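You operate a simulated robot arm through the tools that you are given. There is no shell and no other tool.

Carry out the task below with a simulated two-armed robot. There is one attempt and no reset: what you move stays moved.

## Task
Put the plain steel jug in the steel pan on the top of the ice maker. Put the brass tap one on the shelf under the repair bench. Turn the thermostat of the small cabinet to 2. Open the yellow guard rail, take the blue carton labelled "308" from the top shelf of the blue rack and put it on the top of the packing cupboard, then shut the rail. Fetch the green mug and set it on the inside of the yellow square. Do these in any order. Set down upright: plain steel jug, brass tap one, blue carton, green mug.

The check looks at the end state, three seconds after you hand in, the way a careful person would. Anything else that was tipped, shoved, dropped, spilled or broken makes it a failure.

## Robot
Two 7-joint arms with two-finger parallel grippers on one trunk, on a base that moves. Base frame: it is fixed to the floor where the robot stands at the start and does not move with it; the origin is under the middle of the robot, x ahead of it, y to its left, z up; the surface under the hand at the start is at about z = 112. Readings come in cm, rad, newtons and seconds.
The left shoulder is at the start at [2.8, 10.1, 129], the right one opposite. With the tool pointing down near the work surface each hand reaches from about 20 to 50 cm from the robot's upright axis, wherever it stands, measured 20 degrees to its own side. Places, roughly: blue carton [-825, 350, 175]; brass tap one [50, 0, 125]; green mug (12x8x10 cm) [-880, 360, 140]; inside of the yellow square [-680, 360, 90]; plain steel jug (14x10x13 cm) [50, 0, 80]; shelf under the repair bench [-210, 350, 40]; steel pan [-225, 125, 75]; thermostat of the small cabinet [-250, -360, 50]; top of the packing cupboard [-640, 370, 90]; yellow guard rail [-830, 350, 180]. Payload 2.4 kg a hand.
The TCP of each hand is the grasp point between the finger pads, 2.4 cm short of the fingertips. In the tool frame z runs along the fingers and y along their closing line. Largest opening 6.8 cm; finger width 1.7, thickness 1; the body of the gripper, 4 by 7 cm, starts 4.1 cm behind the TCP.
Orientation is that of the tool frame in the base frame, as a unit quaternion [x, y, z, w]. With the fingers straight down and closing along the base's y, the tool's x points along the base's -x, its y along +y and its z along -z.

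## Interface
- The arms move only by the tool arm_command. It takes "left_steps", "right_steps" or both (then of equal length, played together; a hand with none holds still); each is a list of rows, each a list of 6 numbers: the shift along the tool's x, y, z in cm, then the turn, a rotation vector about the tool's x, y, z in rad. In form: [[x, y, z, wx, wy, wz], ...]. A call has 1 to 20 rows; each row shifts and turns the commanded pose from where the row before left it, along the tool's axes as they then stand. "left_grip" and "right_grip" are, for a hand that has rows, the gripper command, from -1 (fully open) to 1 (shut), values between in proportion, set as the call begins (left out, the last holds). Rows are played at 5 a second. More than 5 cm and 0.15 rad between two rows, or a gripper value outside its range, and nothing of the call is played. Where a pose cannot be reached the arm comes as near as it can. A force on the tool above 40 N (or 10 N above the force at the start of the call, whichever is more), or a blocked arm, ends the call early, and 0.2 s more pass. The fingers move at their own pace (about 7.2 cm/s each) and stop on an object; they squeeze with about 28 N. The grip force told is the motor's: it shows also when the fingers shut on nothing. Time passes only in rows, and 0.2 s behind the last, so rows that do not move let the fingers close. The reply holds the time, the measured pose of the TCP, the force on the tool along the base axes, the opening and the grip force, in the units named above and with some noise, with the torque about the TCP (base axes, N m) and any sound that the robot's microphone picked up.
- Cameras (640 x 400 px; columns grow to the right, rows downward): "scene" is now at [10.76, -0.82, 144.57]; the picture's right is [-0.09, -1.00, 0.00], its down [-0.60, 0.05, -0.80] and it looks along [0.80, -0.07, -0.60] (base axes); focal length 214 px, centre (320, 200). "left" rides on the left gripper at [8.4, -1.1, -7.5] in its tool frame; the picture's right is [0.13, 0.99, 0.00], its down [-0.60, 0.08, -0.79] and it looks along [-0.79, 0.10, 0.61] (tool axes); focal length 251 px, centre (320, 200). "right" rides on the right gripper at [8.4, 1.1, -7.5] in its tool frame; the picture's right is [-0.13, 0.99, 0.00], its down [-0.60, -0.08, -0.79] and it looks along [-0.79, -0.10, 0.61] (tool axes); focal length 251 px, centre (320, 200). There is no depth. A picture from a camera that has moved, and an enlarged one, comes with that camera's place and axes in the base frame and with its lens.
- get_image(camera): a new picture of that camera. The clock stands still meanwhile.
- move_column(by): moves the trunk up (or, below 0, down) by that many cm; the arms and the scene camera ride with it, the base frame stays. It gives what a move gives, with no picture.
- base_move(legs): drives the robot by 1 to 6 legs, each [ahead, left, turn to the left] in cm, cm and rad, along the robot's own axes; the way and the turn of a leg run together, so that a leg with both is an arc; at most 150 cm and 3.142 rad a leg. The arms and the cameras ride along, it lands a little off, and it stops where it bumps. It gives what a move gives.
- turn_head(pan, tilt): turns the head with the scene camera to pan (to the left, within 1.501 rad either way) and tilt (down, from -0.506 to 1.204), counted from straight ahead of the robot (the tilt from the chest, where the trunk bows). It gives what a move gives.
- enlarge(camera, box): a new picture of the part [left, top, right, bottom] of that camera's present view, enlarged. The clock stands still meanwhile.
- job_done(): hands the job in; it is judged then, once.

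Nothing tells you exact positions but the pictures and the camera data. Unless the task says otherwise, let go and move clear before handing in.

The tools are called after "Call:" as a command line: name --argument value ..., lists and objects as JSON in quotes. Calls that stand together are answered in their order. arm_command: Moves the arms, as the interface text tells. Its arguments: {"type":"object","properties":{"left_steps":{"type":"array"},"left_grip":{"type":"number"},"right_steps":{"type":"array"},"right_grip":{"type":"number"}},"required":[]} The other tools are called the same way: move_column (by) moves the trunk up or down; base_move (legs) drives the base; turn_head (pan, tilt) turns the head that bears the scene camera; get_image (camera) takes a picture; enlarge (camera, box) takes an enlarged picture of a part of a camera's view; job_done () hands the job in.

At the start:

```text
clock: 0.0
left_tool_pos: [39.37, 11.6, 138.05]
left_tool_rot: [-0.001, 1.0, 0.0, 0.0]
left_wrist_force: [-0.6, -0.7, 0.1]
left_ft_torque: [0.0, -0.01, -0.02]
left_width: 6.79
left_grasp_force: 0.0
right_tool_pos: [41.05, -18.88, 132.66]
right_tool_rot: [0.0, 1.0, 0.0, 0.0]
right_wrist_force: [0.1, 0.3, -0.1]
right_ft_torque: [-0.01, 0.02, -0.01]
right_width: 6.8
right_grasp_force: 0.0
trunk travel left (down, up): [-50.3, 34.7]
robot x, y, heading: [0.21, 0.33, 0.001]
head pan, tilt (commanded): [-0.086, 0.641]
```

scene: 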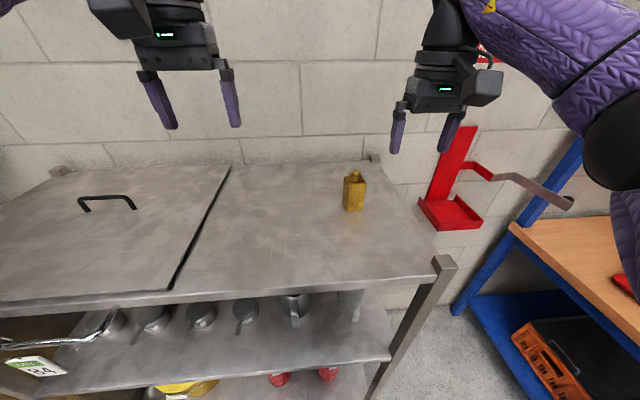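
right: 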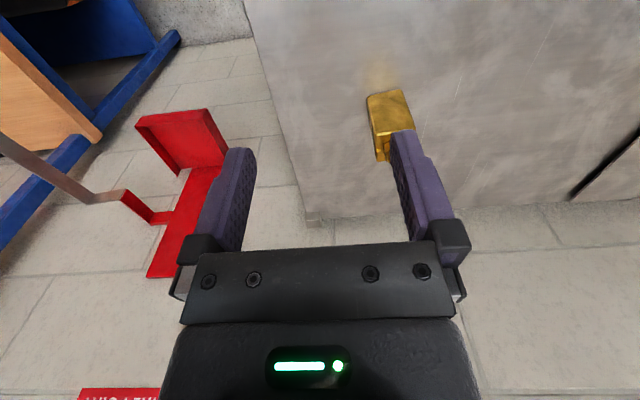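
left: 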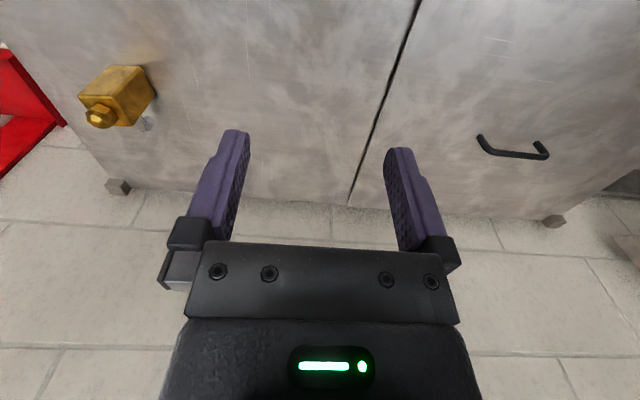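

I see a steel bench ahead with a brass piece on top and several jugs on the shelf under it. I will first look closer at the bench top and the shelf below.

Call:
enlarge --camera "scene" --box '[300, 130, 460, 230]'

Call:
enlarge --camera "scene" --box '[0, 270, 400, 400]'

Call:
enlarge --camera "right" --box '[300, 60, 500, 185]'

```text
4.00 times, centred on (380, 180) of scene
camera zoom: at [10.76, -0.82, 144.57], right [-0.09, -1.0, 0.0], down [-0.6, 0.05, -0.8], along [0.8, -0.07, -0.6], focal length 858 px, centre (80, 280)
```

zoom: 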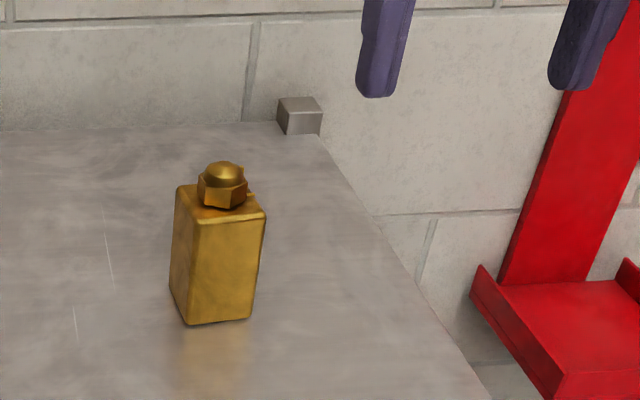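

```text
1.60 times, centred on (200, 335) of scene
camera zoom: at [10.76, -0.82, 144.57], right [-0.09, -1.0, 0.0], down [-0.6, 0.05, -0.8], along [0.8, -0.07, -0.6], focal length 343 px, centre (512, -16)
```

zoom: 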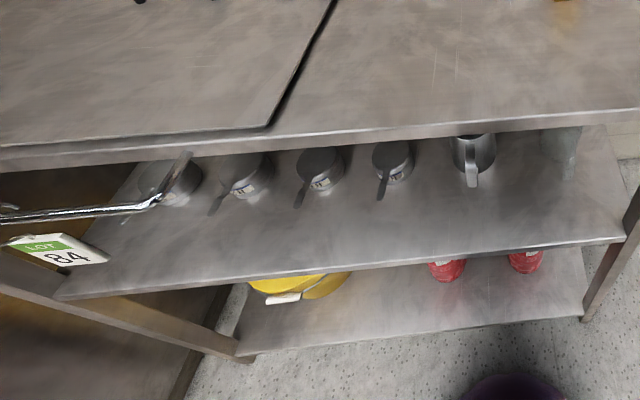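

```text
3.20 times, centred on (400, 122) of right
camera zoom: at [32.55, -17.82, 140.18], right [0.13, 0.99, 0.0], down [0.6, -0.08, 0.79], along [0.79, -0.1, -0.61], focal length 805 px, centre (64, 448)
```

zoom: 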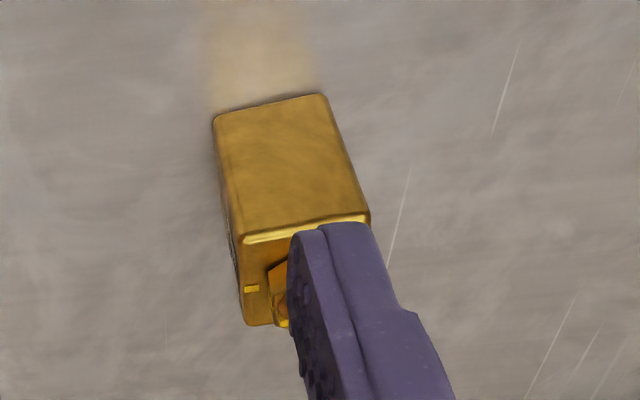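

The brass block with a hex cap stands on the bench at about [49, -12, 112], and the jugs are on the shelf below. I'll look around with the head before moving.

Call:
turn_head --pan 1.2 --tilt 0.3

Call:
get_image --camera "scene"

Call:
turn_head --pan -1.2 --tilt 0.3

Call:
get_image --camera "scene"

Call:
turn_head --pan 0.3 --tilt 0.3

Call:
get_image --camera "scene"

```text
clock: 1.5
left_tool_pos: [39.41, 11.51, 138.02]
left_tool_rot: [0.0, 1.0, 0.0, -0.001]
left_wrist_force: [-0.2, 0.2, 0.5]
left_ft_torque: [-0.03, 0.03, 0.01]
left_width: 6.79
left_grasp_force: 0.0
right_tool_pos: [40.97, -18.82, 132.58]
right_tool_rot: [0.0, 1.0, 0.001, 0.0]
right_wrist_force: [0.2, 0.1, 0.7]
right_ft_torque: [0.01, 0.04, -0.02]
right_width: 6.81
right_grasp_force: 0.1
trunk travel left (down, up): [-50.3, 34.7]
robot x, y, heading: [-0.32, 0.35, -0.001]
head pan, tilt (commanded): [1.201, 0.3]
```

```text
taken
camera scene: at [5.47, 8.63, 147.68], right [0.93, -0.36, 0.0], down [-0.11, -0.28, -0.96], along [0.35, 0.89, -0.3], focal length 214 px, centre (320, 200)
```

scene: 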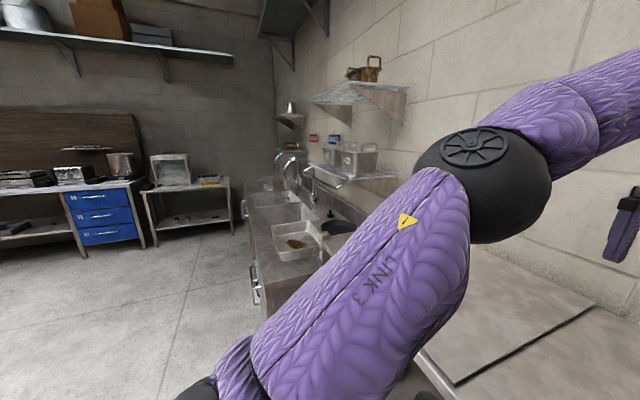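

```text
clock: 3.7
left_tool_pos: [39.41, 11.56, 137.94]
left_tool_rot: [0.0, 1.0, 0.0, 0.0]
left_wrist_force: [0.1, 0.6, 0.9]
left_ft_torque: [-0.01, -0.01, -0.02]
left_width: 6.78
left_grasp_force: 0.1
right_tool_pos: [41.07, -18.97, 132.68]
right_tool_rot: [0.001, 1.0, 0.001, 0.0]
right_wrist_force: [0.3, -0.1, 0.0]
right_ft_torque: [0.0, 0.0, 0.0]
right_width: 6.8
right_grasp_force: 0.2
trunk travel left (down, up): [-50.3, 34.7]
robot x, y, heading: [0.06, 0.12, 0.004]
head pan, tilt (commanded): [-1.201, 0.3]
```

```text
taken
camera scene: at [5.47, -8.78, 147.68], right [-0.93, -0.36, 0.0], down [-0.11, 0.28, -0.96], along [0.35, -0.89, -0.3], focal length 214 px, centre (320, 200)
```

scene: 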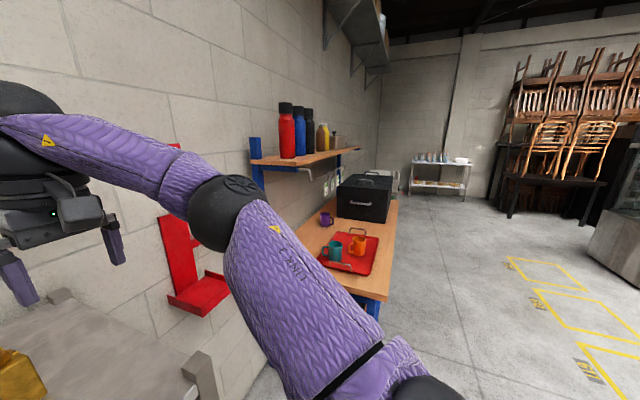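

```text
clock: 5.3
left_tool_pos: [39.43, 11.61, 137.82]
left_tool_rot: [-0.001, 1.0, 0.0, 0.0]
left_wrist_force: [0.4, 0.6, 0.6]
left_ft_torque: [0.01, -0.05, -0.01]
left_width: 6.81
left_grasp_force: 0.1
right_tool_pos: [41.01, -18.85, 132.63]
right_tool_rot: [0.0, 1.0, 0.0, 0.0]
right_wrist_force: [-1.0, 0.2, 0.7]
right_ft_torque: [0.02, 0.0, -0.06]
right_width: 6.82
right_grasp_force: 0.0
trunk travel left (down, up): [-50.3, 34.7]
robot x, y, heading: [0.15, -0.16, -0.002]
head pan, tilt (commanded): [0.3, 0.3]
```

```text
taken
camera scene: at [11.01, 2.68, 147.68], right [0.3, -0.96, 0.0], down [-0.28, -0.09, -0.96], along [0.91, 0.28, -0.3], focal length 214 px, centre (320, 200)
```

scene: 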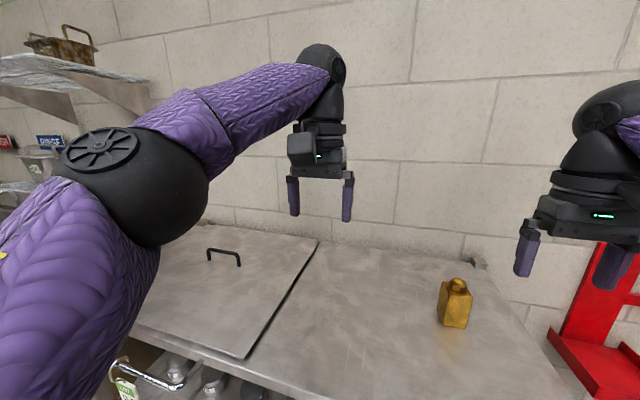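

This is a large workshop; the brass piece is the only one on the bench top that I can see. I'll back off and lower the trunk to look at the shelf with the jugs.

Call:
base_move --legs '[[-75, 0, 0]]'

Call:
turn_head --pan 0 --tilt 0.5

Call:
get_image --camera "scene"

```text
clock: 9.3
left_tool_pos: [-35.47, 11.44, 137.93]
left_tool_rot: [0.004, 1.0, 0.0, 0.0]
left_wrist_force: [-0.7, -0.4, 0.2]
left_ft_torque: [-0.02, -0.01, 0.0]
left_width: 6.79
left_grasp_force: 0.1
right_tool_pos: [-34.12, -18.91, 132.67]
right_tool_rot: [0.005, 1.0, -0.001, 0.0]
right_wrist_force: [0.8, 0.3, -0.5]
right_ft_torque: [-0.02, 0.01, 0.02]
right_width: 6.78
right_grasp_force: 0.0
trunk travel left (down, up): [-50.3, 34.7]
robot x, y, heading: [-74.68, 0.21, -0.003]
head pan, tilt (commanded): [0.3, 0.3]
```

```text
clock: 10.1
left_tool_pos: [-35.4, 11.66, 137.98]
left_tool_rot: [0.005, 1.0, 0.0, 0.0]
left_wrist_force: [0.4, -0.7, -0.8]
left_ft_torque: [-0.02, 0.02, -0.06]
left_width: 6.81
left_grasp_force: 0.0
right_tool_pos: [-34.2, -18.82, 132.67]
right_tool_rot: [0.004, 1.0, 0.001, 0.0]
right_wrist_force: [0.3, 1.0, -0.1]
right_ft_torque: [0.02, 0.0, 0.01]
right_width: 6.79
right_grasp_force: 0.0
trunk travel left (down, up): [-50.3, 34.7]
robot x, y, heading: [-74.73, 0.59, -0.007]
head pan, tilt (commanded): [0.0, 0.499]
```

```text
taken
camera scene: at [-63.76, 0.18, 145.84], right [-0.01, -1.0, 0.0], down [-0.48, 0.0, -0.88], along [0.88, -0.01, -0.48], focal length 214 px, centre (320, 200)
```

scene: 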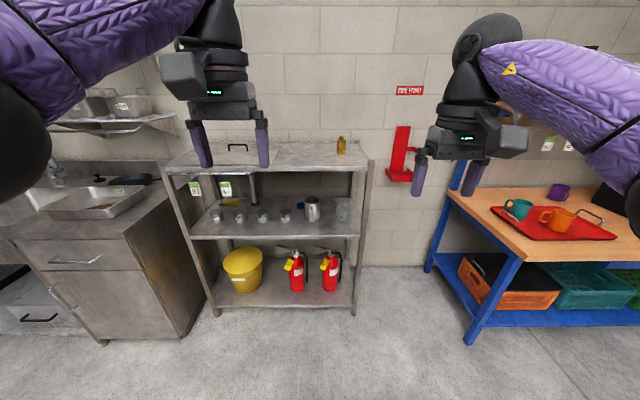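

Call:
enlarge --camera "scene" --box '[170, 130, 390, 268]'

Call:
enlarge --camera "scene" --box '[430, 150, 640, 280]'

Call:
enlarge --camera "scene" --box '[0, 70, 200, 350]'

```text
2.90 times, centred on (280, 199) of scene
camera zoom: at [-63.76, 0.18, 145.84], right [-0.01, -1.0, 0.0], down [-0.48, 0.0, -0.88], along [0.88, -0.01, -0.48], focal length 622 px, centre (436, 203)
```

zoom: 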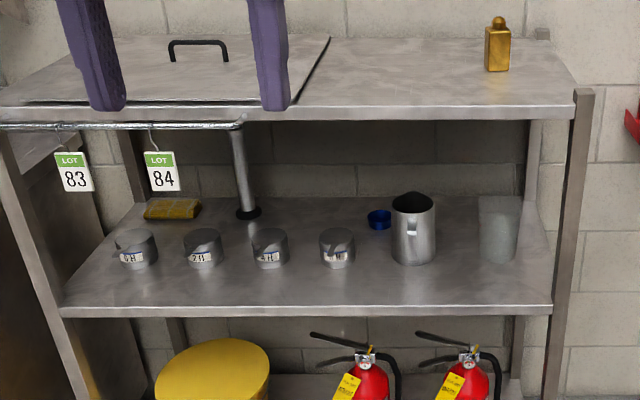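

```text
3.05 times, centred on (535, 215) of scene
camera zoom: at [-63.76, 0.18, 145.84], right [-0.01, -1.0, 0.0], down [-0.48, 0.0, -0.88], along [0.88, -0.01, -0.48], focal length 654 px, centre (-335, 154)
```

zoom: 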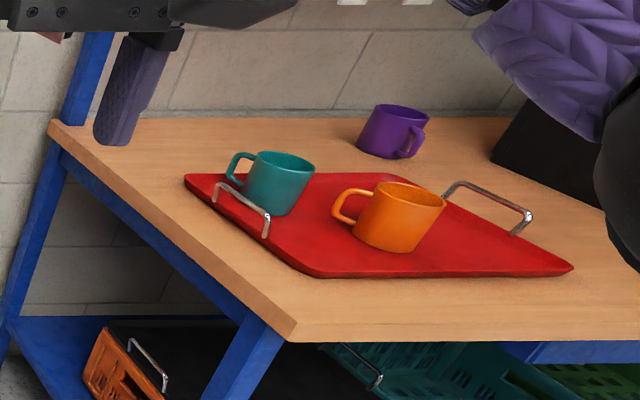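

```text
1.43 times, centred on (100, 210) of scene
camera zoom: at [-63.76, 0.18, 145.84], right [-0.01, -1.0, 0.0], down [-0.48, 0.0, -0.88], along [0.88, -0.01, -0.48], focal length 306 px, centre (634, 186)
```

zoom: 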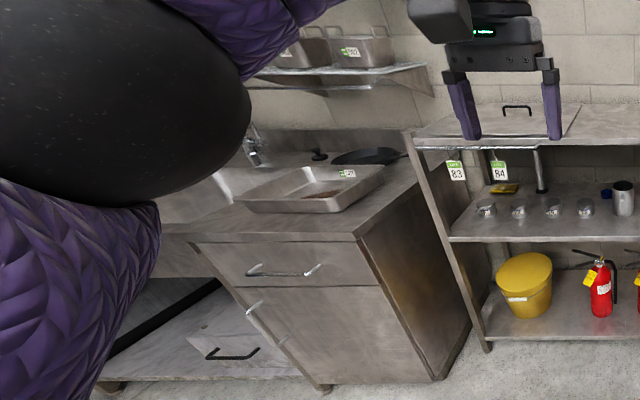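

The plain steel jug is the tall one without a label on the mid shelf (about [45, 3, 74]), its handle facing me. I'll lower the trunk here, clear of everything, and look again at shelf level.

Call:
move_column --by -32

Call:
turn_head --pan 0 --tilt 0.35

Call:
enlarge --camera "scene" --box '[200, 100, 440, 250]'

Call:
get_image --camera "scene"

```text
clock: 13.3
left_tool_pos: [-35.36, 11.49, 105.89]
left_tool_rot: [0.004, 1.0, 0.0, 0.0]
left_wrist_force: [-0.3, -0.5, -0.1]
left_ft_torque: [0.01, 0.0, 0.0]
left_width: 6.82
left_grasp_force: 0.2
right_tool_pos: [-34.18, -18.92, 100.66]
right_tool_rot: [0.005, 1.0, 0.0, 0.0]
right_wrist_force: [-0.2, 0.1, 0.1]
right_ft_torque: [0.02, 0.05, 0.02]
right_width: 6.81
right_grasp_force: 0.0
trunk travel left (down, up): [-18.3, 66.7]
robot x, y, heading: [-74.84, 0.53, -0.009]
head pan, tilt (commanded): [0.0, 0.499]
```

```text
clock: 14.0
left_tool_pos: [-35.45, 11.66, 105.85]
left_tool_rot: [0.004, 1.0, 0.0, 0.0]
left_wrist_force: [0.3, -0.5, 0.4]
left_ft_torque: [0.04, -0.02, 0.02]
left_width: 6.82
left_grasp_force: 0.0
right_tool_pos: [-34.03, -18.83, 100.68]
right_tool_rot: [0.005, 1.0, 0.0, 0.0]
right_wrist_force: [-0.1, 0.4, 0.5]
right_ft_torque: [0.0, -0.03, -0.01]
right_width: 6.8
right_grasp_force: 0.1
trunk travel left (down, up): [-18.3, 66.7]
robot x, y, heading: [-74.78, 0.65, -0.012]
head pan, tilt (commanded): [0.0, 0.351]
```

```text
2.67 times, centred on (320, 175) of scene
camera zoom: at [-57.85, 0.12, 114.85], right [-0.01, -1.0, 0.0], down [-0.34, 0.0, -0.94], along [0.94, -0.01, -0.34], focal length 572 px, centre (320, 267)
```

zoom: 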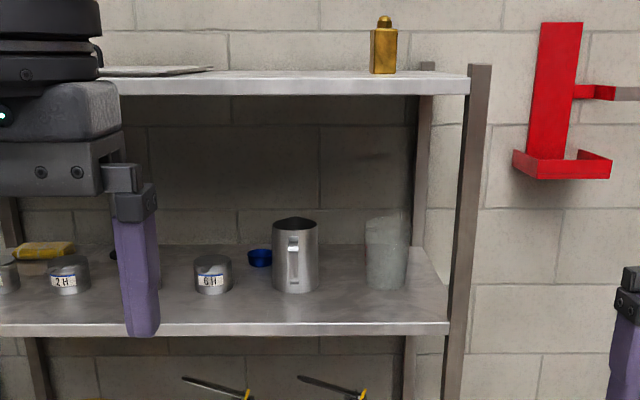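

```text
taken
camera scene: at [-57.85, 0.12, 114.85], right [-0.01, -1.0, 0.0], down [-0.34, 0.0, -0.94], along [0.94, -0.01, -0.34], focal length 214 px, centre (320, 200)
```

scene: 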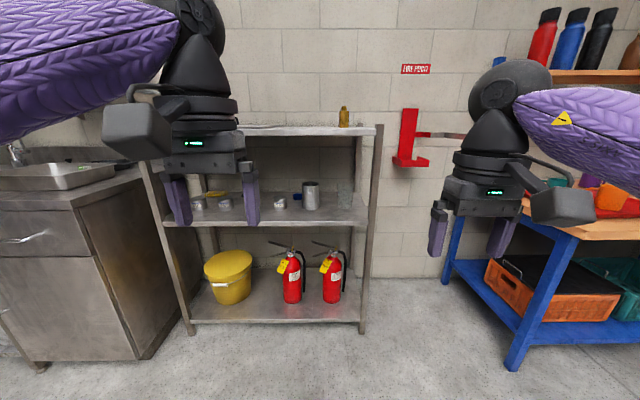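

Jug handle is at about [37.5, 3.8, 81.5], facing me. I'll draw the right hand back, and bring the left hand down with a forward tilt for a handle grasp.

Call:
arm_command --left_steps '[[2.5, 0, 4, 0, 0, 0], [2.5, 0, 4, 0, 0, 0], [2.5, 0, 4, 0, 0, 0], [2.5, 0, 4, 0, 0, 0], [0, 0, 4, 0, 0, 0], [0, 0, 0, 0, -0.145, 0], [0, 0, 0, 0, -0.145, 0], [0, 0, 0, 0, -0.145, 0], [0, 0, 0, 0, -0.145, 0], [0, 0, 0, 0, -0.145, 0], [0, 0, 0, 0, -0.145, 0], [0, 0, 0, 0, 0, 0]]' --right_steps '[[3.6, 0, 0, 0, 0, 0], [3.6, 0, 0, 0, 0, 0], [3.6, 0, 0, 0, 0, 0], [3.6, 0, 0, 0, 0, 0], [3.6, 0, 0, 0, 0, 0], [0, 0, 0, 0, 0, 0], [0, 0, 0, 0, 0, 0], [0, 0, 0, 0, 0, 0], [0, 0, 0, 0, 0, 0], [0, 0, 0, 0, 0, 0], [0, 0, 0, 0, 0, 0], [0, 0, 0, 0, 0, 0]]' --left_grip -1 --right_grip -1

Call:
get_image --camera "scene"

Call:
get_image --camera "left"

```text
clock: 16.6
left_tool_pos: [-37.5, 8.71, 87.59]
left_tool_rot: [0.004, 0.907, -0.002, 0.422]
left_wrist_force: [-0.1, 0.4, 0.5]
left_ft_torque: [-0.01, 0.02, -0.01]
left_width: 6.79
left_grasp_force: 0.0
left hand out of reach, approached as far as the arm can: row 7, 8, 9, 10, 11
right_tool_pos: [-51.87, -18.82, 100.61]
right_tool_rot: [0.004, 1.0, -0.001, 0.001]
right_wrist_force: [-1.3, 0.0, 0.0]
right_ft_torque: [0.02, 0.02, 0.01]
right_width: 6.81
right_grasp_force: 0.0
trunk travel left (down, up): [-18.3, 66.7]
robot x, y, heading: [-74.94, 0.2, -0.008]
head pan, tilt (commanded): [0.0, 0.351]
```

```text
taken
camera scene: at [-57.86, 0.12, 114.86], right [-0.01, -1.0, 0.0], down [-0.34, 0.0, -0.94], along [0.94, -0.01, -0.34], focal length 214 px, centre (320, 200)
```

scene: 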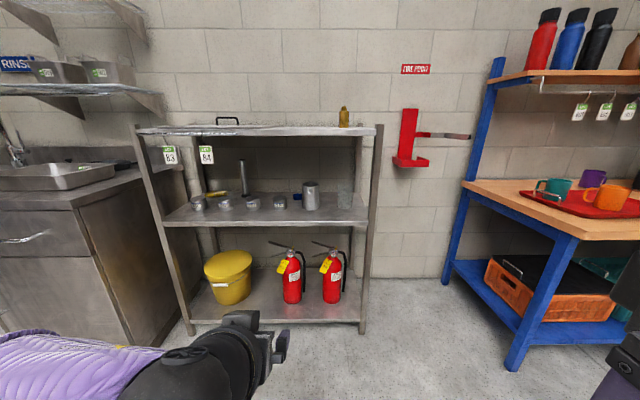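

```text
taken
camera left: at [-48.71, 7.7, 86.09], right [-0.08, 0.99, -0.1], down [-0.22, 0.08, 0.97], along [0.97, 0.09, 0.21], focal length 251 px, centre (320, 200)
```

left: 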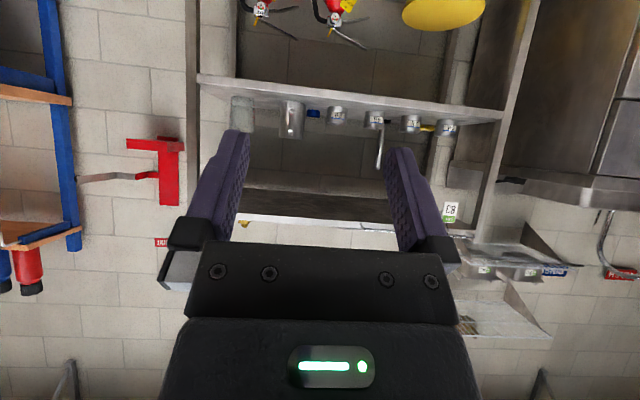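

The left hand was asked too close to the body; I'll bring it forward a bit so that it settles at the tilt, then check the pose.

Call:
arm_command --left_steps '[[-2.57, 0, 3.06, 0, 0, 0], [-2.57, 0, 3.06, 0, 0, 0], [0, 0, 0, 0, 0, 0]]'

```text
clock: 17.4
left_tool_pos: [-29.36, 8.75, 87.61]
left_tool_rot: [0.004, 0.907, -0.001, 0.421]
left_wrist_force: [-0.1, -0.9, 0.3]
left_ft_torque: [0.02, 0.01, 0.04]
left_width: 6.78
left_grasp_force: 0.0
right_tool_pos: [-51.9, -18.76, 100.63]
right_tool_rot: [0.004, 1.0, -0.001, 0.0]
right_wrist_force: [-0.4, -0.2, 1.0]
right_ft_torque: [0.03, -0.02, -0.01]
right_width: 6.77
right_grasp_force: 0.1
trunk travel left (down, up): [-18.3, 66.7]
robot x, y, heading: [-75.11, 0.57, -0.004]
head pan, tilt (commanded): [0.0, 0.351]
```

Left hand is now at the tilt, about 45 cm ahead of the trunk. I'll draw it in a little and drive forward so the open fingers stop short of the jug's handle.

Call:
arm_command --left_steps '[[1.93, 0, -2.3, 0, 0, 0], [1.93, 0, -2.3, 0, 0, 0], [0, 0, 0, 0, 0, 0]]'

Call:
base_move --legs '[[55, -5, 0]]'

Call:
turn_head --pan 0 --tilt 0.6

Call:
get_image --camera "scene"

Call:
get_image --camera "left"

```text
clock: 18.2
left_tool_pos: [-35.65, 8.76, 87.52]
left_tool_rot: [0.004, 0.907, -0.003, 0.422]
left_wrist_force: [0.1, 0.3, -0.2]
left_ft_torque: [-0.01, 0.01, 0.0]
left_width: 6.77
left_grasp_force: 0.1
right_tool_pos: [-51.88, -18.85, 100.63]
right_tool_rot: [0.005, 1.0, 0.0, 0.0]
right_wrist_force: [-0.6, 0.0, -0.1]
right_ft_torque: [0.01, -0.01, 0.02]
right_width: 6.81
right_grasp_force: 0.1
trunk travel left (down, up): [-18.3, 66.7]
robot x, y, heading: [-75.25, 0.63, -0.009]
head pan, tilt (commanded): [0.0, 0.351]
```

```text
clock: 21.4
left_tool_pos: [19.92, 2.86, 87.52]
left_tool_rot: [0.006, 0.907, -0.002, 0.422]
left_wrist_force: [0.1, -0.1, -0.3]
left_ft_torque: [-0.01, -0.02, -0.03]
left_width: 6.81
left_grasp_force: 0.1
right_tool_pos: [3.36, -24.66, 100.63]
right_tool_rot: [0.007, 1.0, 0.0, 0.0]
right_wrist_force: [-0.1, 0.8, 0.4]
right_ft_torque: [0.02, -0.01, -0.04]
right_width: 6.8
right_grasp_force: 0.0
trunk travel left (down, up): [-18.3, 66.7]
robot x, y, heading: [-19.59, -5.41, -0.012]
head pan, tilt (commanded): [0.0, 0.351]
```

```text
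clock: 22.2
left_tool_pos: [19.9, 2.82, 87.57]
left_tool_rot: [0.005, 0.907, -0.002, 0.42]
left_wrist_force: [-0.1, 0.0, -0.3]
left_ft_torque: [0.01, 0.01, 0.0]
left_width: 6.79
left_grasp_force: 0.1
right_tool_pos: [3.35, -24.59, 100.64]
right_tool_rot: [0.006, 1.0, 0.0, 0.0]
right_wrist_force: [0.4, 0.0, -0.7]
right_ft_torque: [0.03, 0.01, 0.02]
right_width: 6.8
right_grasp_force: 0.0
trunk travel left (down, up): [-18.3, 66.7]
robot x, y, heading: [-19.42, -5.14, -0.012]
head pan, tilt (commanded): [0.0, 0.6]
```

```text
taken
camera scene: at [-2.95, -5.6, 112.59], right [-0.01, -1.0, 0.0], down [-0.56, 0.01, -0.83], along [0.83, -0.01, -0.56], focal length 214 px, centre (320, 200)
```

scene: 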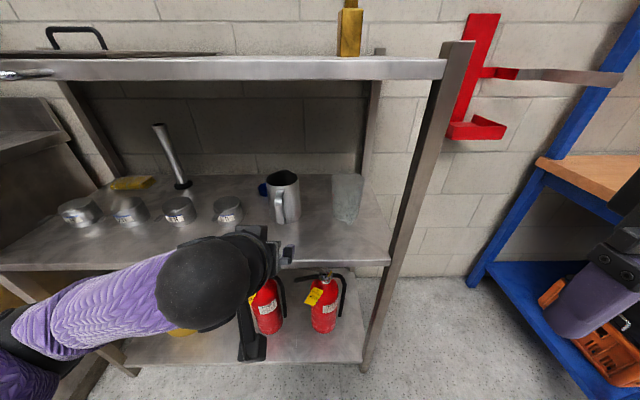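

```text
taken
camera left: at [8.66, 1.8, 85.93], right [-0.07, 0.99, -0.1], down [-0.22, 0.08, 0.97], along [0.97, 0.09, 0.21], focal length 251 px, centre (320, 200)
```

left: 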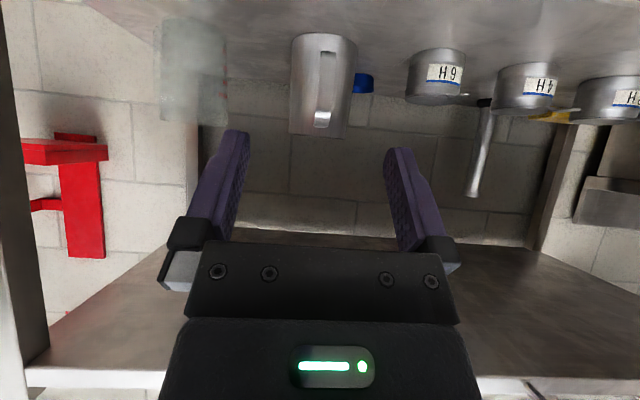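

The handle shows at about [39, 3.8, 80]. I'll lower the hand to z≈82 and close half of the distance, then check.

Call:
arm_command --left_steps '[[-0.53, 0.3, 3.48, 0, 0, 0], [-0.53, 0.3, 3.48, 0, 0, 0], [-0.53, 0.3, 3.48, 0, 0, 0], [0, 0, 0, 0, 0, 0]]'

Call:
get_image --camera "left"

Call:
get_image --camera "scene"

```text
clock: 23.2
left_tool_pos: [28.89, 3.43, 81.94]
left_tool_rot: [0.006, 0.907, -0.003, 0.421]
left_wrist_force: [-0.3, 0.2, -1.1]
left_ft_torque: [-0.03, -0.01, -0.01]
left_width: 6.76
left_grasp_force: 0.1
right_tool_pos: [3.45, -24.59, 100.56]
right_tool_rot: [0.006, 1.0, 0.0, -0.001]
right_wrist_force: [-0.6, 0.0, -0.8]
right_ft_torque: [0.04, 0.0, -0.03]
right_width: 6.79
right_grasp_force: 0.0
trunk travel left (down, up): [-18.3, 66.7]
robot x, y, heading: [-19.59, -5.11, -0.016]
head pan, tilt (commanded): [0.0, 0.6]
```

```text
taken
camera left: at [17.65, 2.52, 80.45], right [-0.07, 0.99, -0.1], down [-0.22, 0.08, 0.97], along [0.97, 0.09, 0.21], focal length 251 px, centre (320, 200)
```

left: 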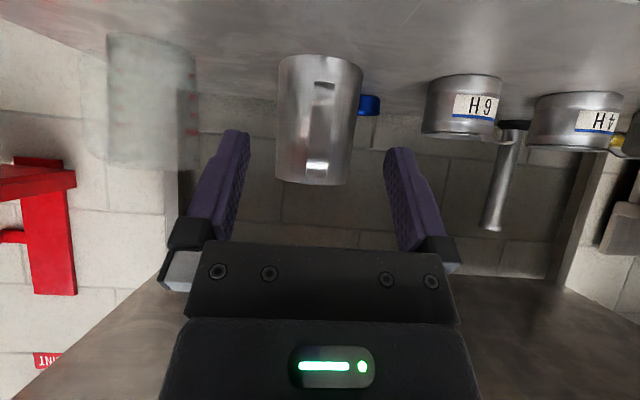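

```text
taken
camera scene: at [-2.95, -5.61, 112.58], right [-0.01, -1.0, 0.0], down [-0.57, 0.01, -0.82], along [0.82, -0.01, -0.57], focal length 214 px, centre (320, 200)
```

scene: 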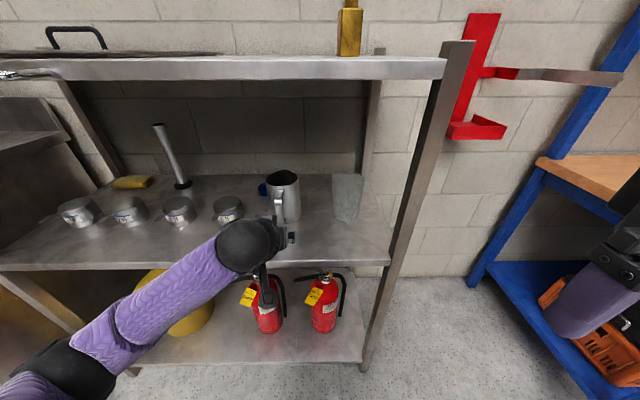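

From two views, the handle strap is at x≈41, y≈4.1, z 75–82.5. I'll move the open fingers round it in small steps.

Call:
arm_command --left_steps '[[-1.72, 0.17, 2.67, 0, 0, 0], [-1.72, 0.17, 2.67, 0, 0, 0], [0, 0, 0, 0, 0, 0]]'

Call:
get_image --camera "left"

```text
clock: 24.0
left_tool_pos: [35.11, 3.59, 81.43]
left_tool_rot: [0.005, 0.907, -0.002, 0.421]
left_wrist_force: [-0.6, 0.0, -1.2]
left_ft_torque: [0.02, 0.0, -0.01]
left_width: 6.79
left_grasp_force: 0.0
right_tool_pos: [3.39, -24.75, 100.64]
right_tool_rot: [0.006, 1.0, 0.0, 0.0]
right_wrist_force: [-0.4, -0.3, 0.1]
right_ft_torque: [0.0, 0.01, -0.04]
right_width: 6.81
right_grasp_force: 0.0
trunk travel left (down, up): [-18.3, 66.7]
robot x, y, heading: [-19.42, -5.35, -0.013]
head pan, tilt (commanded): [0.0, 0.6]
```

```text
taken
camera left: at [23.92, 2.68, 79.87], right [-0.07, 0.99, -0.1], down [-0.22, 0.08, 0.97], along [0.97, 0.09, 0.21], focal length 251 px, centre (320, 200)
```

left: 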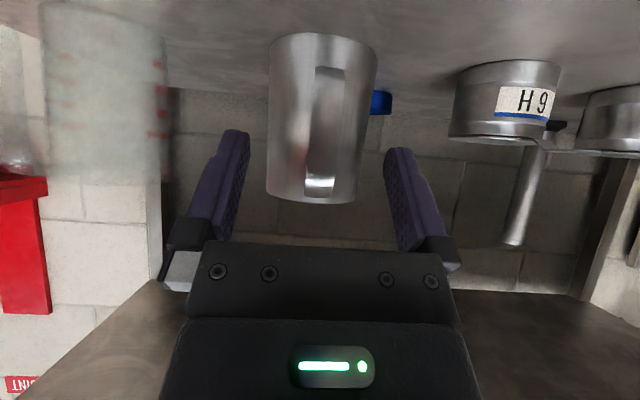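

The handle is centred between the fingers. I'll continue the last 6 cm.

Call:
arm_command --left_steps '[[-1.72, 0.1, 2.67, 0, 0, 0], [-1.72, 0.1, 2.67, 0, 0, 0], [0, 0, 0, 0, 0, 0]]'

Call:
get_image --camera "left"

Call:
enlarge --camera "scene" --box '[200, 150, 360, 250]'

```text
clock: 24.8
left_tool_pos: [41.5, 3.88, 80.55]
left_tool_rot: [0.006, 0.906, -0.003, 0.423]
left_wrist_force: [0.0, 0.4, 0.6]
left_ft_torque: [-0.02, -0.03, 0.04]
left_width: 6.79
left_grasp_force: 0.1
right_tool_pos: [3.35, -24.74, 100.65]
right_tool_rot: [0.008, 1.0, 0.001, 0.0]
right_wrist_force: [0.2, -0.3, -0.4]
right_ft_torque: [0.0, 0.0, 0.0]
right_width: 6.81
right_grasp_force: 0.1
trunk travel left (down, up): [-18.3, 66.7]
robot x, y, heading: [-19.45, -5.29, -0.012]
head pan, tilt (commanded): [0.0, 0.6]
```

```text
taken
camera left: at [30.26, 2.89, 78.88], right [-0.07, 0.99, -0.1], down [-0.22, 0.08, 0.97], along [0.97, 0.09, 0.21], focal length 251 px, centre (320, 200)
```

left: 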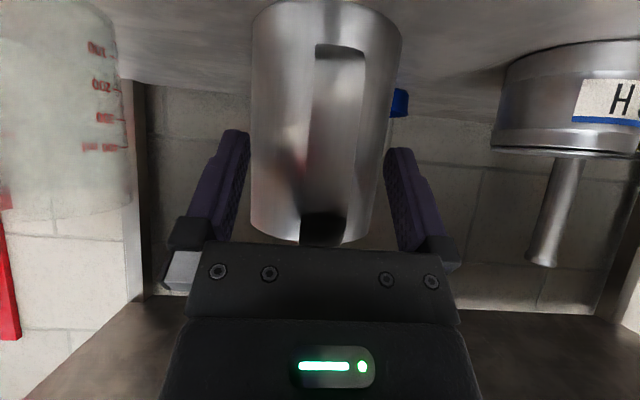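

```text
4.00 times, centred on (280, 200) of scene
camera zoom: at [-2.94, -5.61, 112.58], right [-0.01, -1.0, 0.0], down [-0.57, 0.01, -0.82], along [0.82, -0.01, -0.57], focal length 858 px, centre (480, 200)
```

zoom: 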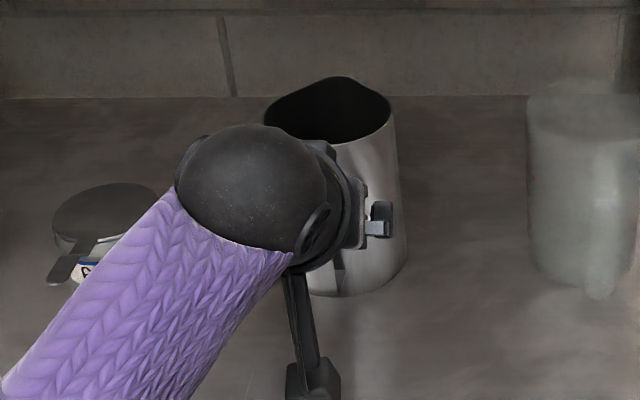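

The strap sits about 0.8 cm left of centre between the fingers. I'll centre on it and close.

Call:
arm_command --left_steps '[[0, 0.4, 0, 0, 0, 0], [0, 0.4, 0, 0, 0, 0], [0, 0, 0, 0, 0, 0]]'

Call:
arm_command --left_steps '[[0, 0, 0, 0, 0, 0], [0, 0, 0, 0, 0, 0], [0, 0, 0, 0, 0, 0], [0, 0, 0, 0, 0, 0], [0, 0, 0, 0, 0, 0]]' --left_grip 1

Call:
get_image --camera "left"

```text
clock: 25.6
left_tool_pos: [41.5, 4.71, 80.43]
left_tool_rot: [0.005, 0.907, -0.003, 0.421]
left_wrist_force: [0.4, 0.7, -0.4]
left_ft_torque: [-0.04, -0.04, -0.01]
left_width: 6.83
left_grasp_force: 0.0
right_tool_pos: [3.41, -24.61, 100.63]
right_tool_rot: [0.007, 1.0, 0.0, 0.001]
right_wrist_force: [-0.5, 0.4, 0.0]
right_ft_torque: [-0.01, 0.0, 0.0]
right_width: 6.79
right_grasp_force: 0.1
trunk travel left (down, up): [-18.3, 66.7]
robot x, y, heading: [-19.43, -5.37, -0.014]
head pan, tilt (commanded): [0.0, 0.6]
```

```text
clock: 26.8
left_tool_pos: [41.44, 4.7, 80.26]
left_tool_rot: [0.005, 0.907, -0.002, 0.421]
left_wrist_force: [0.0, -0.5, 1.5]
left_ft_torque: [0.08, -0.01, -0.02]
left_width: 1.76
left_grasp_force: 28.6
right_tool_pos: [3.35, -24.62, 100.62]
right_tool_rot: [0.007, 1.0, -0.001, -0.001]
right_wrist_force: [0.5, -0.4, 0.4]
right_ft_torque: [0.02, -0.01, -0.04]
right_width: 6.82
right_grasp_force: 0.1
trunk travel left (down, up): [-18.3, 66.7]
robot x, y, heading: [-19.28, -5.05, -0.02]
head pan, tilt (commanded): [0.0, 0.6]
```

```text
taken
camera left: at [30.26, 3.75, 78.82], right [-0.07, 0.99, -0.1], down [-0.22, 0.08, 0.97], along [0.97, 0.09, 0.21], focal length 251 px, centre (320, 200)
```

left: 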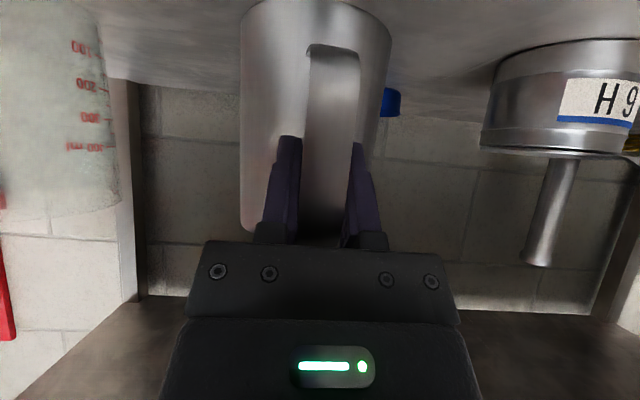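

The handle is gripped at 1.76 cm. I'll lift 3 cm slowly and check that the jug stays level.

Call:
arm_command --left_steps '[[-0.382, 0, -0.32, 0, 0, 0], [-0.382, 0, -0.32, 0, 0, 0], [-0.382, 0, -0.32, 0, 0, 0], [-0.382, 0, -0.32, 0, 0, 0], [-0.764, 0, -0.645, 0, 0, 0], [0, 0, 0, 0, 0, 0], [0, 0, 0, 0, 0, 0]]'

Call:
get_image --camera "left"

Call:
enlarge --camera "scene" --box '[200, 150, 360, 250]'

```text
clock: 28.4
left_tool_pos: [41.53, 4.82, 83.29]
left_tool_rot: [0.006, 0.907, -0.002, 0.421]
left_wrist_force: [-0.4, 1.5, -2.7]
left_ft_torque: [0.01, 0.12, 0.01]
left_width: 1.76
left_grasp_force: 28.0
right_tool_pos: [3.43, -24.66, 100.58]
right_tool_rot: [0.007, 1.0, 0.0, 0.0]
right_wrist_force: [-0.8, 0.0, -0.1]
right_ft_torque: [0.03, 0.02, -0.02]
right_width: 6.79
right_grasp_force: 0.0
trunk travel left (down, up): [-18.3, 66.7]
robot x, y, heading: [-19.89, -5.25, -0.012]
head pan, tilt (commanded): [0.0, 0.6]
```

```text
taken
camera left: at [30.35, 3.81, 81.76], right [-0.07, 0.99, -0.1], down [-0.22, 0.08, 0.97], along [0.97, 0.09, 0.21], focal length 251 px, centre (320, 200)
```

left: 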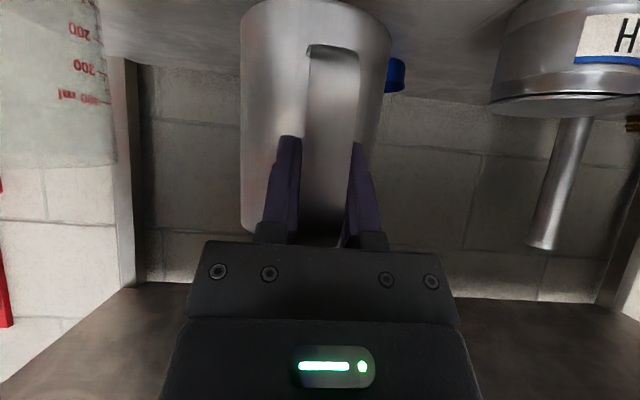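

```text
4.00 times, centred on (280, 200) of scene
camera zoom: at [-2.93, -5.6, 112.58], right [-0.01, -1.0, 0.0], down [-0.57, 0.01, -0.82], along [0.82, -0.01, -0.57], focal length 858 px, centre (480, 200)
```

zoom: 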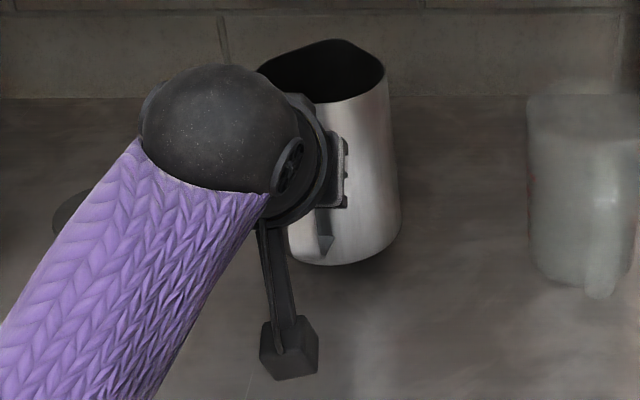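

Lifted cleanly with no sag. I'll raise a bit more and then back the robot out from the shelf.

Call:
arm_command --left_steps '[[-0.764, 0, -0.645, 0, 0, 0], [-0.764, 0, -0.645, 0, 0, 0], [-0.764, 0, -0.645, 0, 0, 0], [0, 0, 0, 0, 0, 0]]'

Call:
base_move --legs '[[-60, 0, 0]]'

Call:
get_image --camera "scene"

```text
clock: 29.4
left_tool_pos: [41.61, 4.74, 86.32]
left_tool_rot: [0.006, 0.907, -0.003, 0.421]
left_wrist_force: [1.4, 0.5, -2.6]
left_ft_torque: [0.03, 0.12, -0.01]
left_width: 1.75
left_grasp_force: 28.1
right_tool_pos: [3.37, -24.67, 100.71]
right_tool_rot: [0.007, 1.0, 0.0, 0.0]
right_wrist_force: [-0.1, 0.3, 0.0]
right_ft_torque: [-0.01, 0.03, 0.0]
right_width: 6.82
right_grasp_force: 0.0
trunk travel left (down, up): [-18.3, 66.7]
robot x, y, heading: [-19.79, -4.93, -0.007]
head pan, tilt (commanded): [0.0, 0.6]
```

```text
clock: 32.7
left_tool_pos: [-18.29, 5.73, 86.3]
left_tool_rot: [0.003, 0.907, -0.001, 0.421]
left_wrist_force: [-0.6, -0.3, -3.0]
left_ft_torque: [0.04, 0.15, 0.02]
left_width: 1.75
left_grasp_force: 28.4
right_tool_pos: [-56.27, -23.81, 100.64]
right_tool_rot: [0.005, 1.0, -0.001, 0.0]
right_wrist_force: [-0.3, -0.4, -0.1]
right_ft_torque: [-0.01, -0.01, -0.02]
right_width: 6.81
right_grasp_force: 0.1
trunk travel left (down, up): [-18.3, 66.7]
robot x, y, heading: [-79.64, -4.29, -0.01]
head pan, tilt (commanded): [0.0, 0.6]
```

```text
taken
camera scene: at [-62.76, -4.81, 112.58], right [-0.01, -1.0, 0.0], down [-0.57, 0.01, -0.82], along [0.82, -0.01, -0.57], focal length 214 px, centre (320, 200)
```

scene: 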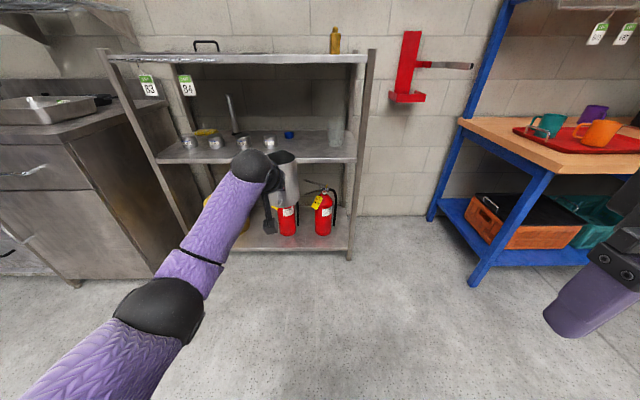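

Jug is out and level. I'll raise the trunk back to bench height here, bring the jug in closer and higher, then take the brass piece with the right hand.

Call:
move_column --by 32

Call:
arm_command --left_steps '[[0, 0, -3.5, 0, 0, 0], [0, 0, -3.5, 0, 0, 0], [0, 0, -3.5, 0, 0, 0], [0, 0, -3.5, 0, 0, 0], [0, 0, -3.5, 0, 0, 0], [0, 0, -3.5, 0, 0, 0], [-2, 0, -1.0, 0, 0, 0], [-2, 0, -1.0, 0, 0, 0], [0, 0, 0, 0, 0, 0]]'

Call:
get_image --camera "scene"

```text
clock: 35.9
left_tool_pos: [-18.31, 5.78, 118.33]
left_tool_rot: [0.003, 0.907, -0.001, 0.421]
left_wrist_force: [0.1, 0.5, -2.4]
left_ft_torque: [0.0, 0.09, -0.02]
left_width: 1.79
left_grasp_force: 28.3
right_tool_pos: [-56.42, -23.97, 132.63]
right_tool_rot: [0.005, 1.0, 0.0, 0.0]
right_wrist_force: [-0.7, 0.6, 0.5]
right_ft_torque: [0.02, 0.03, 0.0]
right_width: 6.8
right_grasp_force: 0.1
trunk travel left (down, up): [-50.3, 34.7]
robot x, y, heading: [-79.22, -4.93, -0.011]
head pan, tilt (commanded): [0.0, 0.6]
```

```text
clock: 37.9
left_tool_pos: [-33.48, 5.82, 136.28]
left_tool_rot: [0.003, 0.907, -0.001, 0.421]
left_wrist_force: [0.8, 0.3, -2.2]
left_ft_torque: [0.03, 0.13, 0.0]
left_width: 1.74
left_grasp_force: 27.9
right_tool_pos: [-56.46, -23.93, 132.73]
right_tool_rot: [0.005, 1.0, 0.0, 0.0]
right_wrist_force: [-0.9, 0.6, 0.1]
right_ft_torque: [-0.02, 0.01, -0.01]
right_width: 6.81
right_grasp_force: 0.0
trunk travel left (down, up): [-50.3, 34.7]
robot x, y, heading: [-79.38, -4.51, -0.01]
head pan, tilt (commanded): [0.0, 0.6]
```

```text
taken
camera scene: at [-68.45, -4.78, 144.92], right [-0.01, -1.0, 0.0], down [-0.57, 0.01, -0.82], along [0.82, -0.01, -0.57], focal length 214 px, centre (320, 200)
```

scene: 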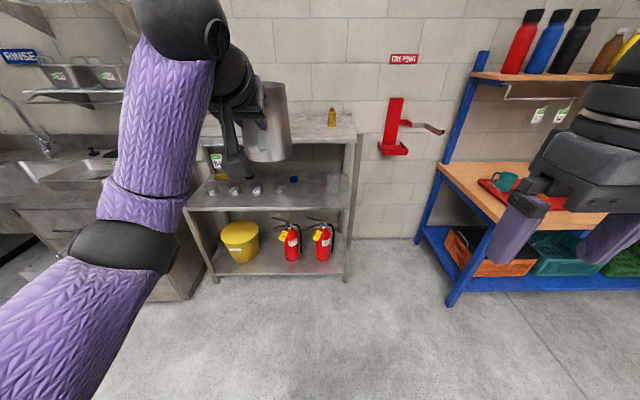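

The jug is carried high and clear. Next I drive up to the bench so that the right hand can come over the brass piece.

Call:
base_move --legs '[[70, 7, 0]]'

Call:
turn_head --pan -0.3 --tilt 0.6

Call:
get_image --camera "scene"

Call:
get_image --camera "right"

```text
clock: 41.8
left_tool_pos: [37.2, 12.03, 136.19]
left_tool_rot: [0.004, 0.907, -0.002, 0.421]
left_wrist_force: [0.2, 0.1, -2.3]
left_ft_torque: [-0.02, 0.13, 0.02]
left_width: 1.74
left_grasp_force: 28.1
right_tool_pos: [14.32, -17.61, 132.57]
right_tool_rot: [0.006, 1.0, 0.0, -0.001]
right_wrist_force: [-0.8, 0.6, 0.6]
right_ft_torque: [-0.02, 0.0, -0.01]
right_width: 6.82
right_grasp_force: 0.0
trunk travel left (down, up): [-50.3, 34.7]
robot x, y, heading: [-8.94, 1.92, -0.015]
head pan, tilt (commanded): [0.0, 0.6]
```

```text
clock: 42.6
left_tool_pos: [37.18, 11.99, 136.24]
left_tool_rot: [0.004, 0.907, -0.002, 0.421]
left_wrist_force: [-0.4, 0.4, -1.7]
left_ft_torque: [0.02, 0.13, 0.01]
left_width: 1.73
left_grasp_force: 27.8
right_tool_pos: [14.14, -17.51, 132.7]
right_tool_rot: [0.005, 1.0, 0.0, 0.0]
right_wrist_force: [0.1, 0.6, -0.2]
right_ft_torque: [0.0, 0.02, -0.02]
right_width: 6.79
right_grasp_force: 0.0
trunk travel left (down, up): [-50.3, 34.7]
robot x, y, heading: [-8.53, 1.56, -0.008]
head pan, tilt (commanded): [-0.3, 0.6]
```

```text
taken
camera scene: at [1.67, -1.13, 144.93], right [-0.31, -0.95, 0.0], down [-0.54, 0.17, -0.82], along [0.79, -0.25, -0.57], focal length 214 px, centre (320, 200)
```

scene: 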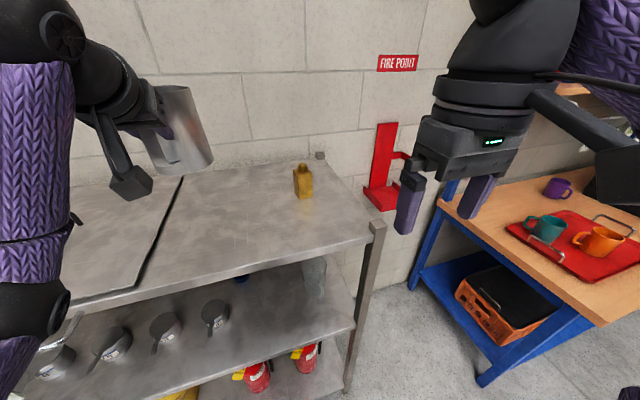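

```text
taken
camera right: at [5.7, -16.45, 140.21], right [0.14, 0.99, 0.0], down [0.6, -0.09, 0.79], along [0.79, -0.11, -0.61], focal length 251 px, centre (320, 200)
```

right: 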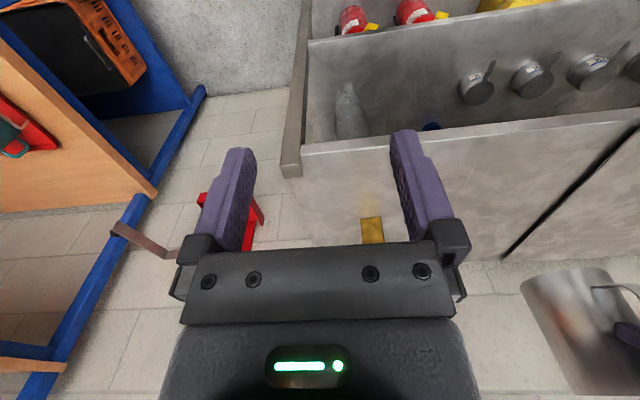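

Call:
enlarge --camera "scene" --box '[264, 150, 344, 210]'

Call:
enlarge --camera "right" --box '[340, 190, 420, 250]'

```text
6.67 times, centred on (304, 180) of scene
camera zoom: at [1.67, -1.13, 144.93], right [-0.31, -0.95, 0.0], down [-0.54, 0.17, -0.82], along [0.79, -0.25, -0.57], focal length 1430 px, centre (427, 333)
```

zoom: 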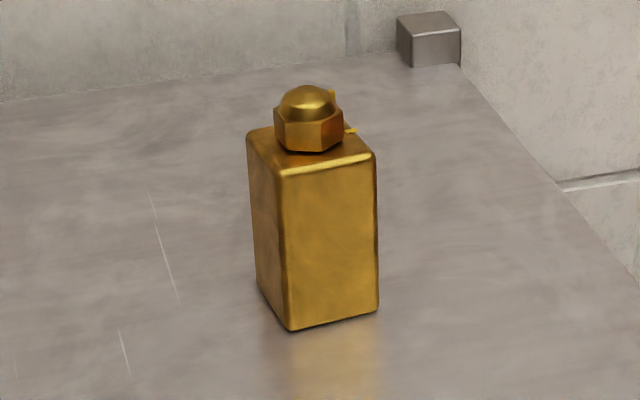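

```text
6.67 times, centred on (380, 220) of right
camera zoom: at [5.7, -16.45, 140.21], right [0.14, 0.99, 0.0], down [0.6, -0.09, 0.79], along [0.79, -0.11, -0.61], focal length 1676 px, centre (-80, 67)
```

zoom: 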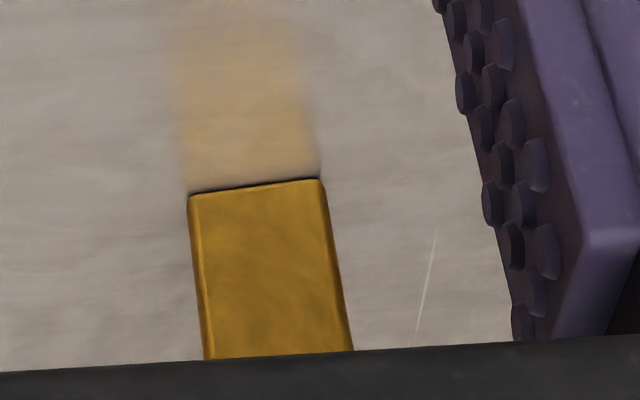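

The brass tap block: centre about [51, -12], body 112–119, cap to ~122, turned about 5° left. I'll drive 6 cm nearer, bring the right hand forward above it, and tilt it so that it can later be set on a low shelf.

Call:
base_move --legs '[[6, 0, 0]]'

Call:
arm_command --right_steps '[[-4.26, 1.06, 0, 0, 0, -0.02], [-4.26, 1.06, 0, 0, 0, -0.02], [-4.26, 1.06, 0, 0, 0, -0.02], [-4.26, 1.06, 0, 0, 0, -0.02], [-4.26, 1.06, 0, 0, 0, -0.02], [0, 0, 0, 0, -0.137, 0], [0, 0, 0, 0, -0.137, 0], [0, 0, 0, 0, -0.137, 0], [0, 0, 0, 0, -0.137, 0], [0, 0, 0, 0, -0.137, 0], [0, 0, 0, 0, -0.137, 0], [0, 0, 0, 0, 0, 0]]'

Call:
get_image --camera "scene"

Call:
get_image --camera "right"

```text
clock: 43.6
left_tool_pos: [43.23, 11.86, 136.16]
left_tool_rot: [0.005, 0.907, -0.002, 0.421]
left_wrist_force: [1.8, 0.6, -2.5]
left_ft_torque: [0.01, 0.14, -0.02]
left_width: 1.74
left_grasp_force: 28.0
right_tool_pos: [20.22, -17.7, 132.67]
right_tool_rot: [0.006, 1.0, 0.0, -0.001]
right_wrist_force: [0.5, 0.0, -0.2]
right_ft_torque: [0.03, 0.01, 0.01]
right_width: 6.79
right_grasp_force: 0.1
trunk travel left (down, up): [-50.3, 34.7]
robot x, y, heading: [-2.95, 1.56, -0.015]
head pan, tilt (commanded): [-0.3, 0.6]
```

```text
clock: 46.2
left_tool_pos: [43.14, 11.7, 136.15]
left_tool_rot: [0.005, 0.907, -0.002, 0.421]
left_wrist_force: [-0.1, -0.5, -2.1]
left_ft_torque: [0.01, 0.14, 0.05]
left_width: 1.77
left_grasp_force: 28.3
right_tool_pos: [41.36, -11.82, 132.68]
right_tool_rot: [-0.041, 0.916, 0.018, 0.4]
right_wrist_force: [-0.4, -0.1, 0.4]
right_ft_torque: [0.04, -0.02, -0.01]
right_width: 6.8
right_grasp_force: 0.0
trunk travel left (down, up): [-50.3, 34.7]
robot x, y, heading: [-2.81, 1.86, -0.008]
head pan, tilt (commanded): [-0.3, 0.6]
```

```text
taken
camera scene: at [7.65, -1.21, 144.93], right [-0.31, -0.95, 0.0], down [-0.54, 0.17, -0.82], along [0.79, -0.25, -0.57], focal length 214 px, centre (320, 200)
```

scene: 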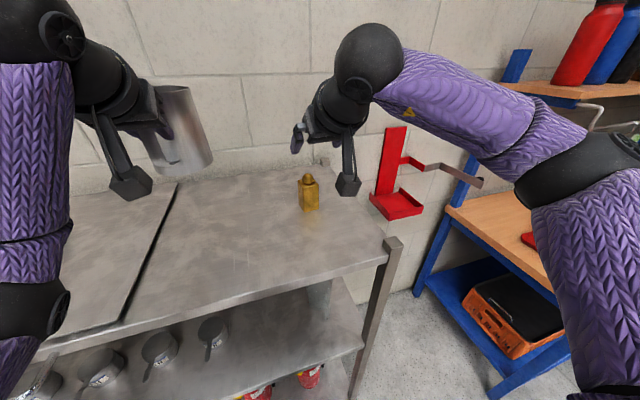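

```text
taken
camera right: at [29.9, -11.7, 131.61], right [0.0, 1.0, 0.1], down [-0.16, -0.09, 0.98], along [0.99, -0.01, 0.16], focal length 251 px, centre (320, 200)
```

right: 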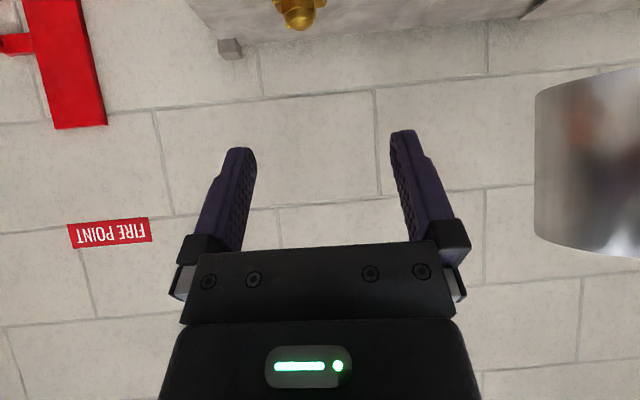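

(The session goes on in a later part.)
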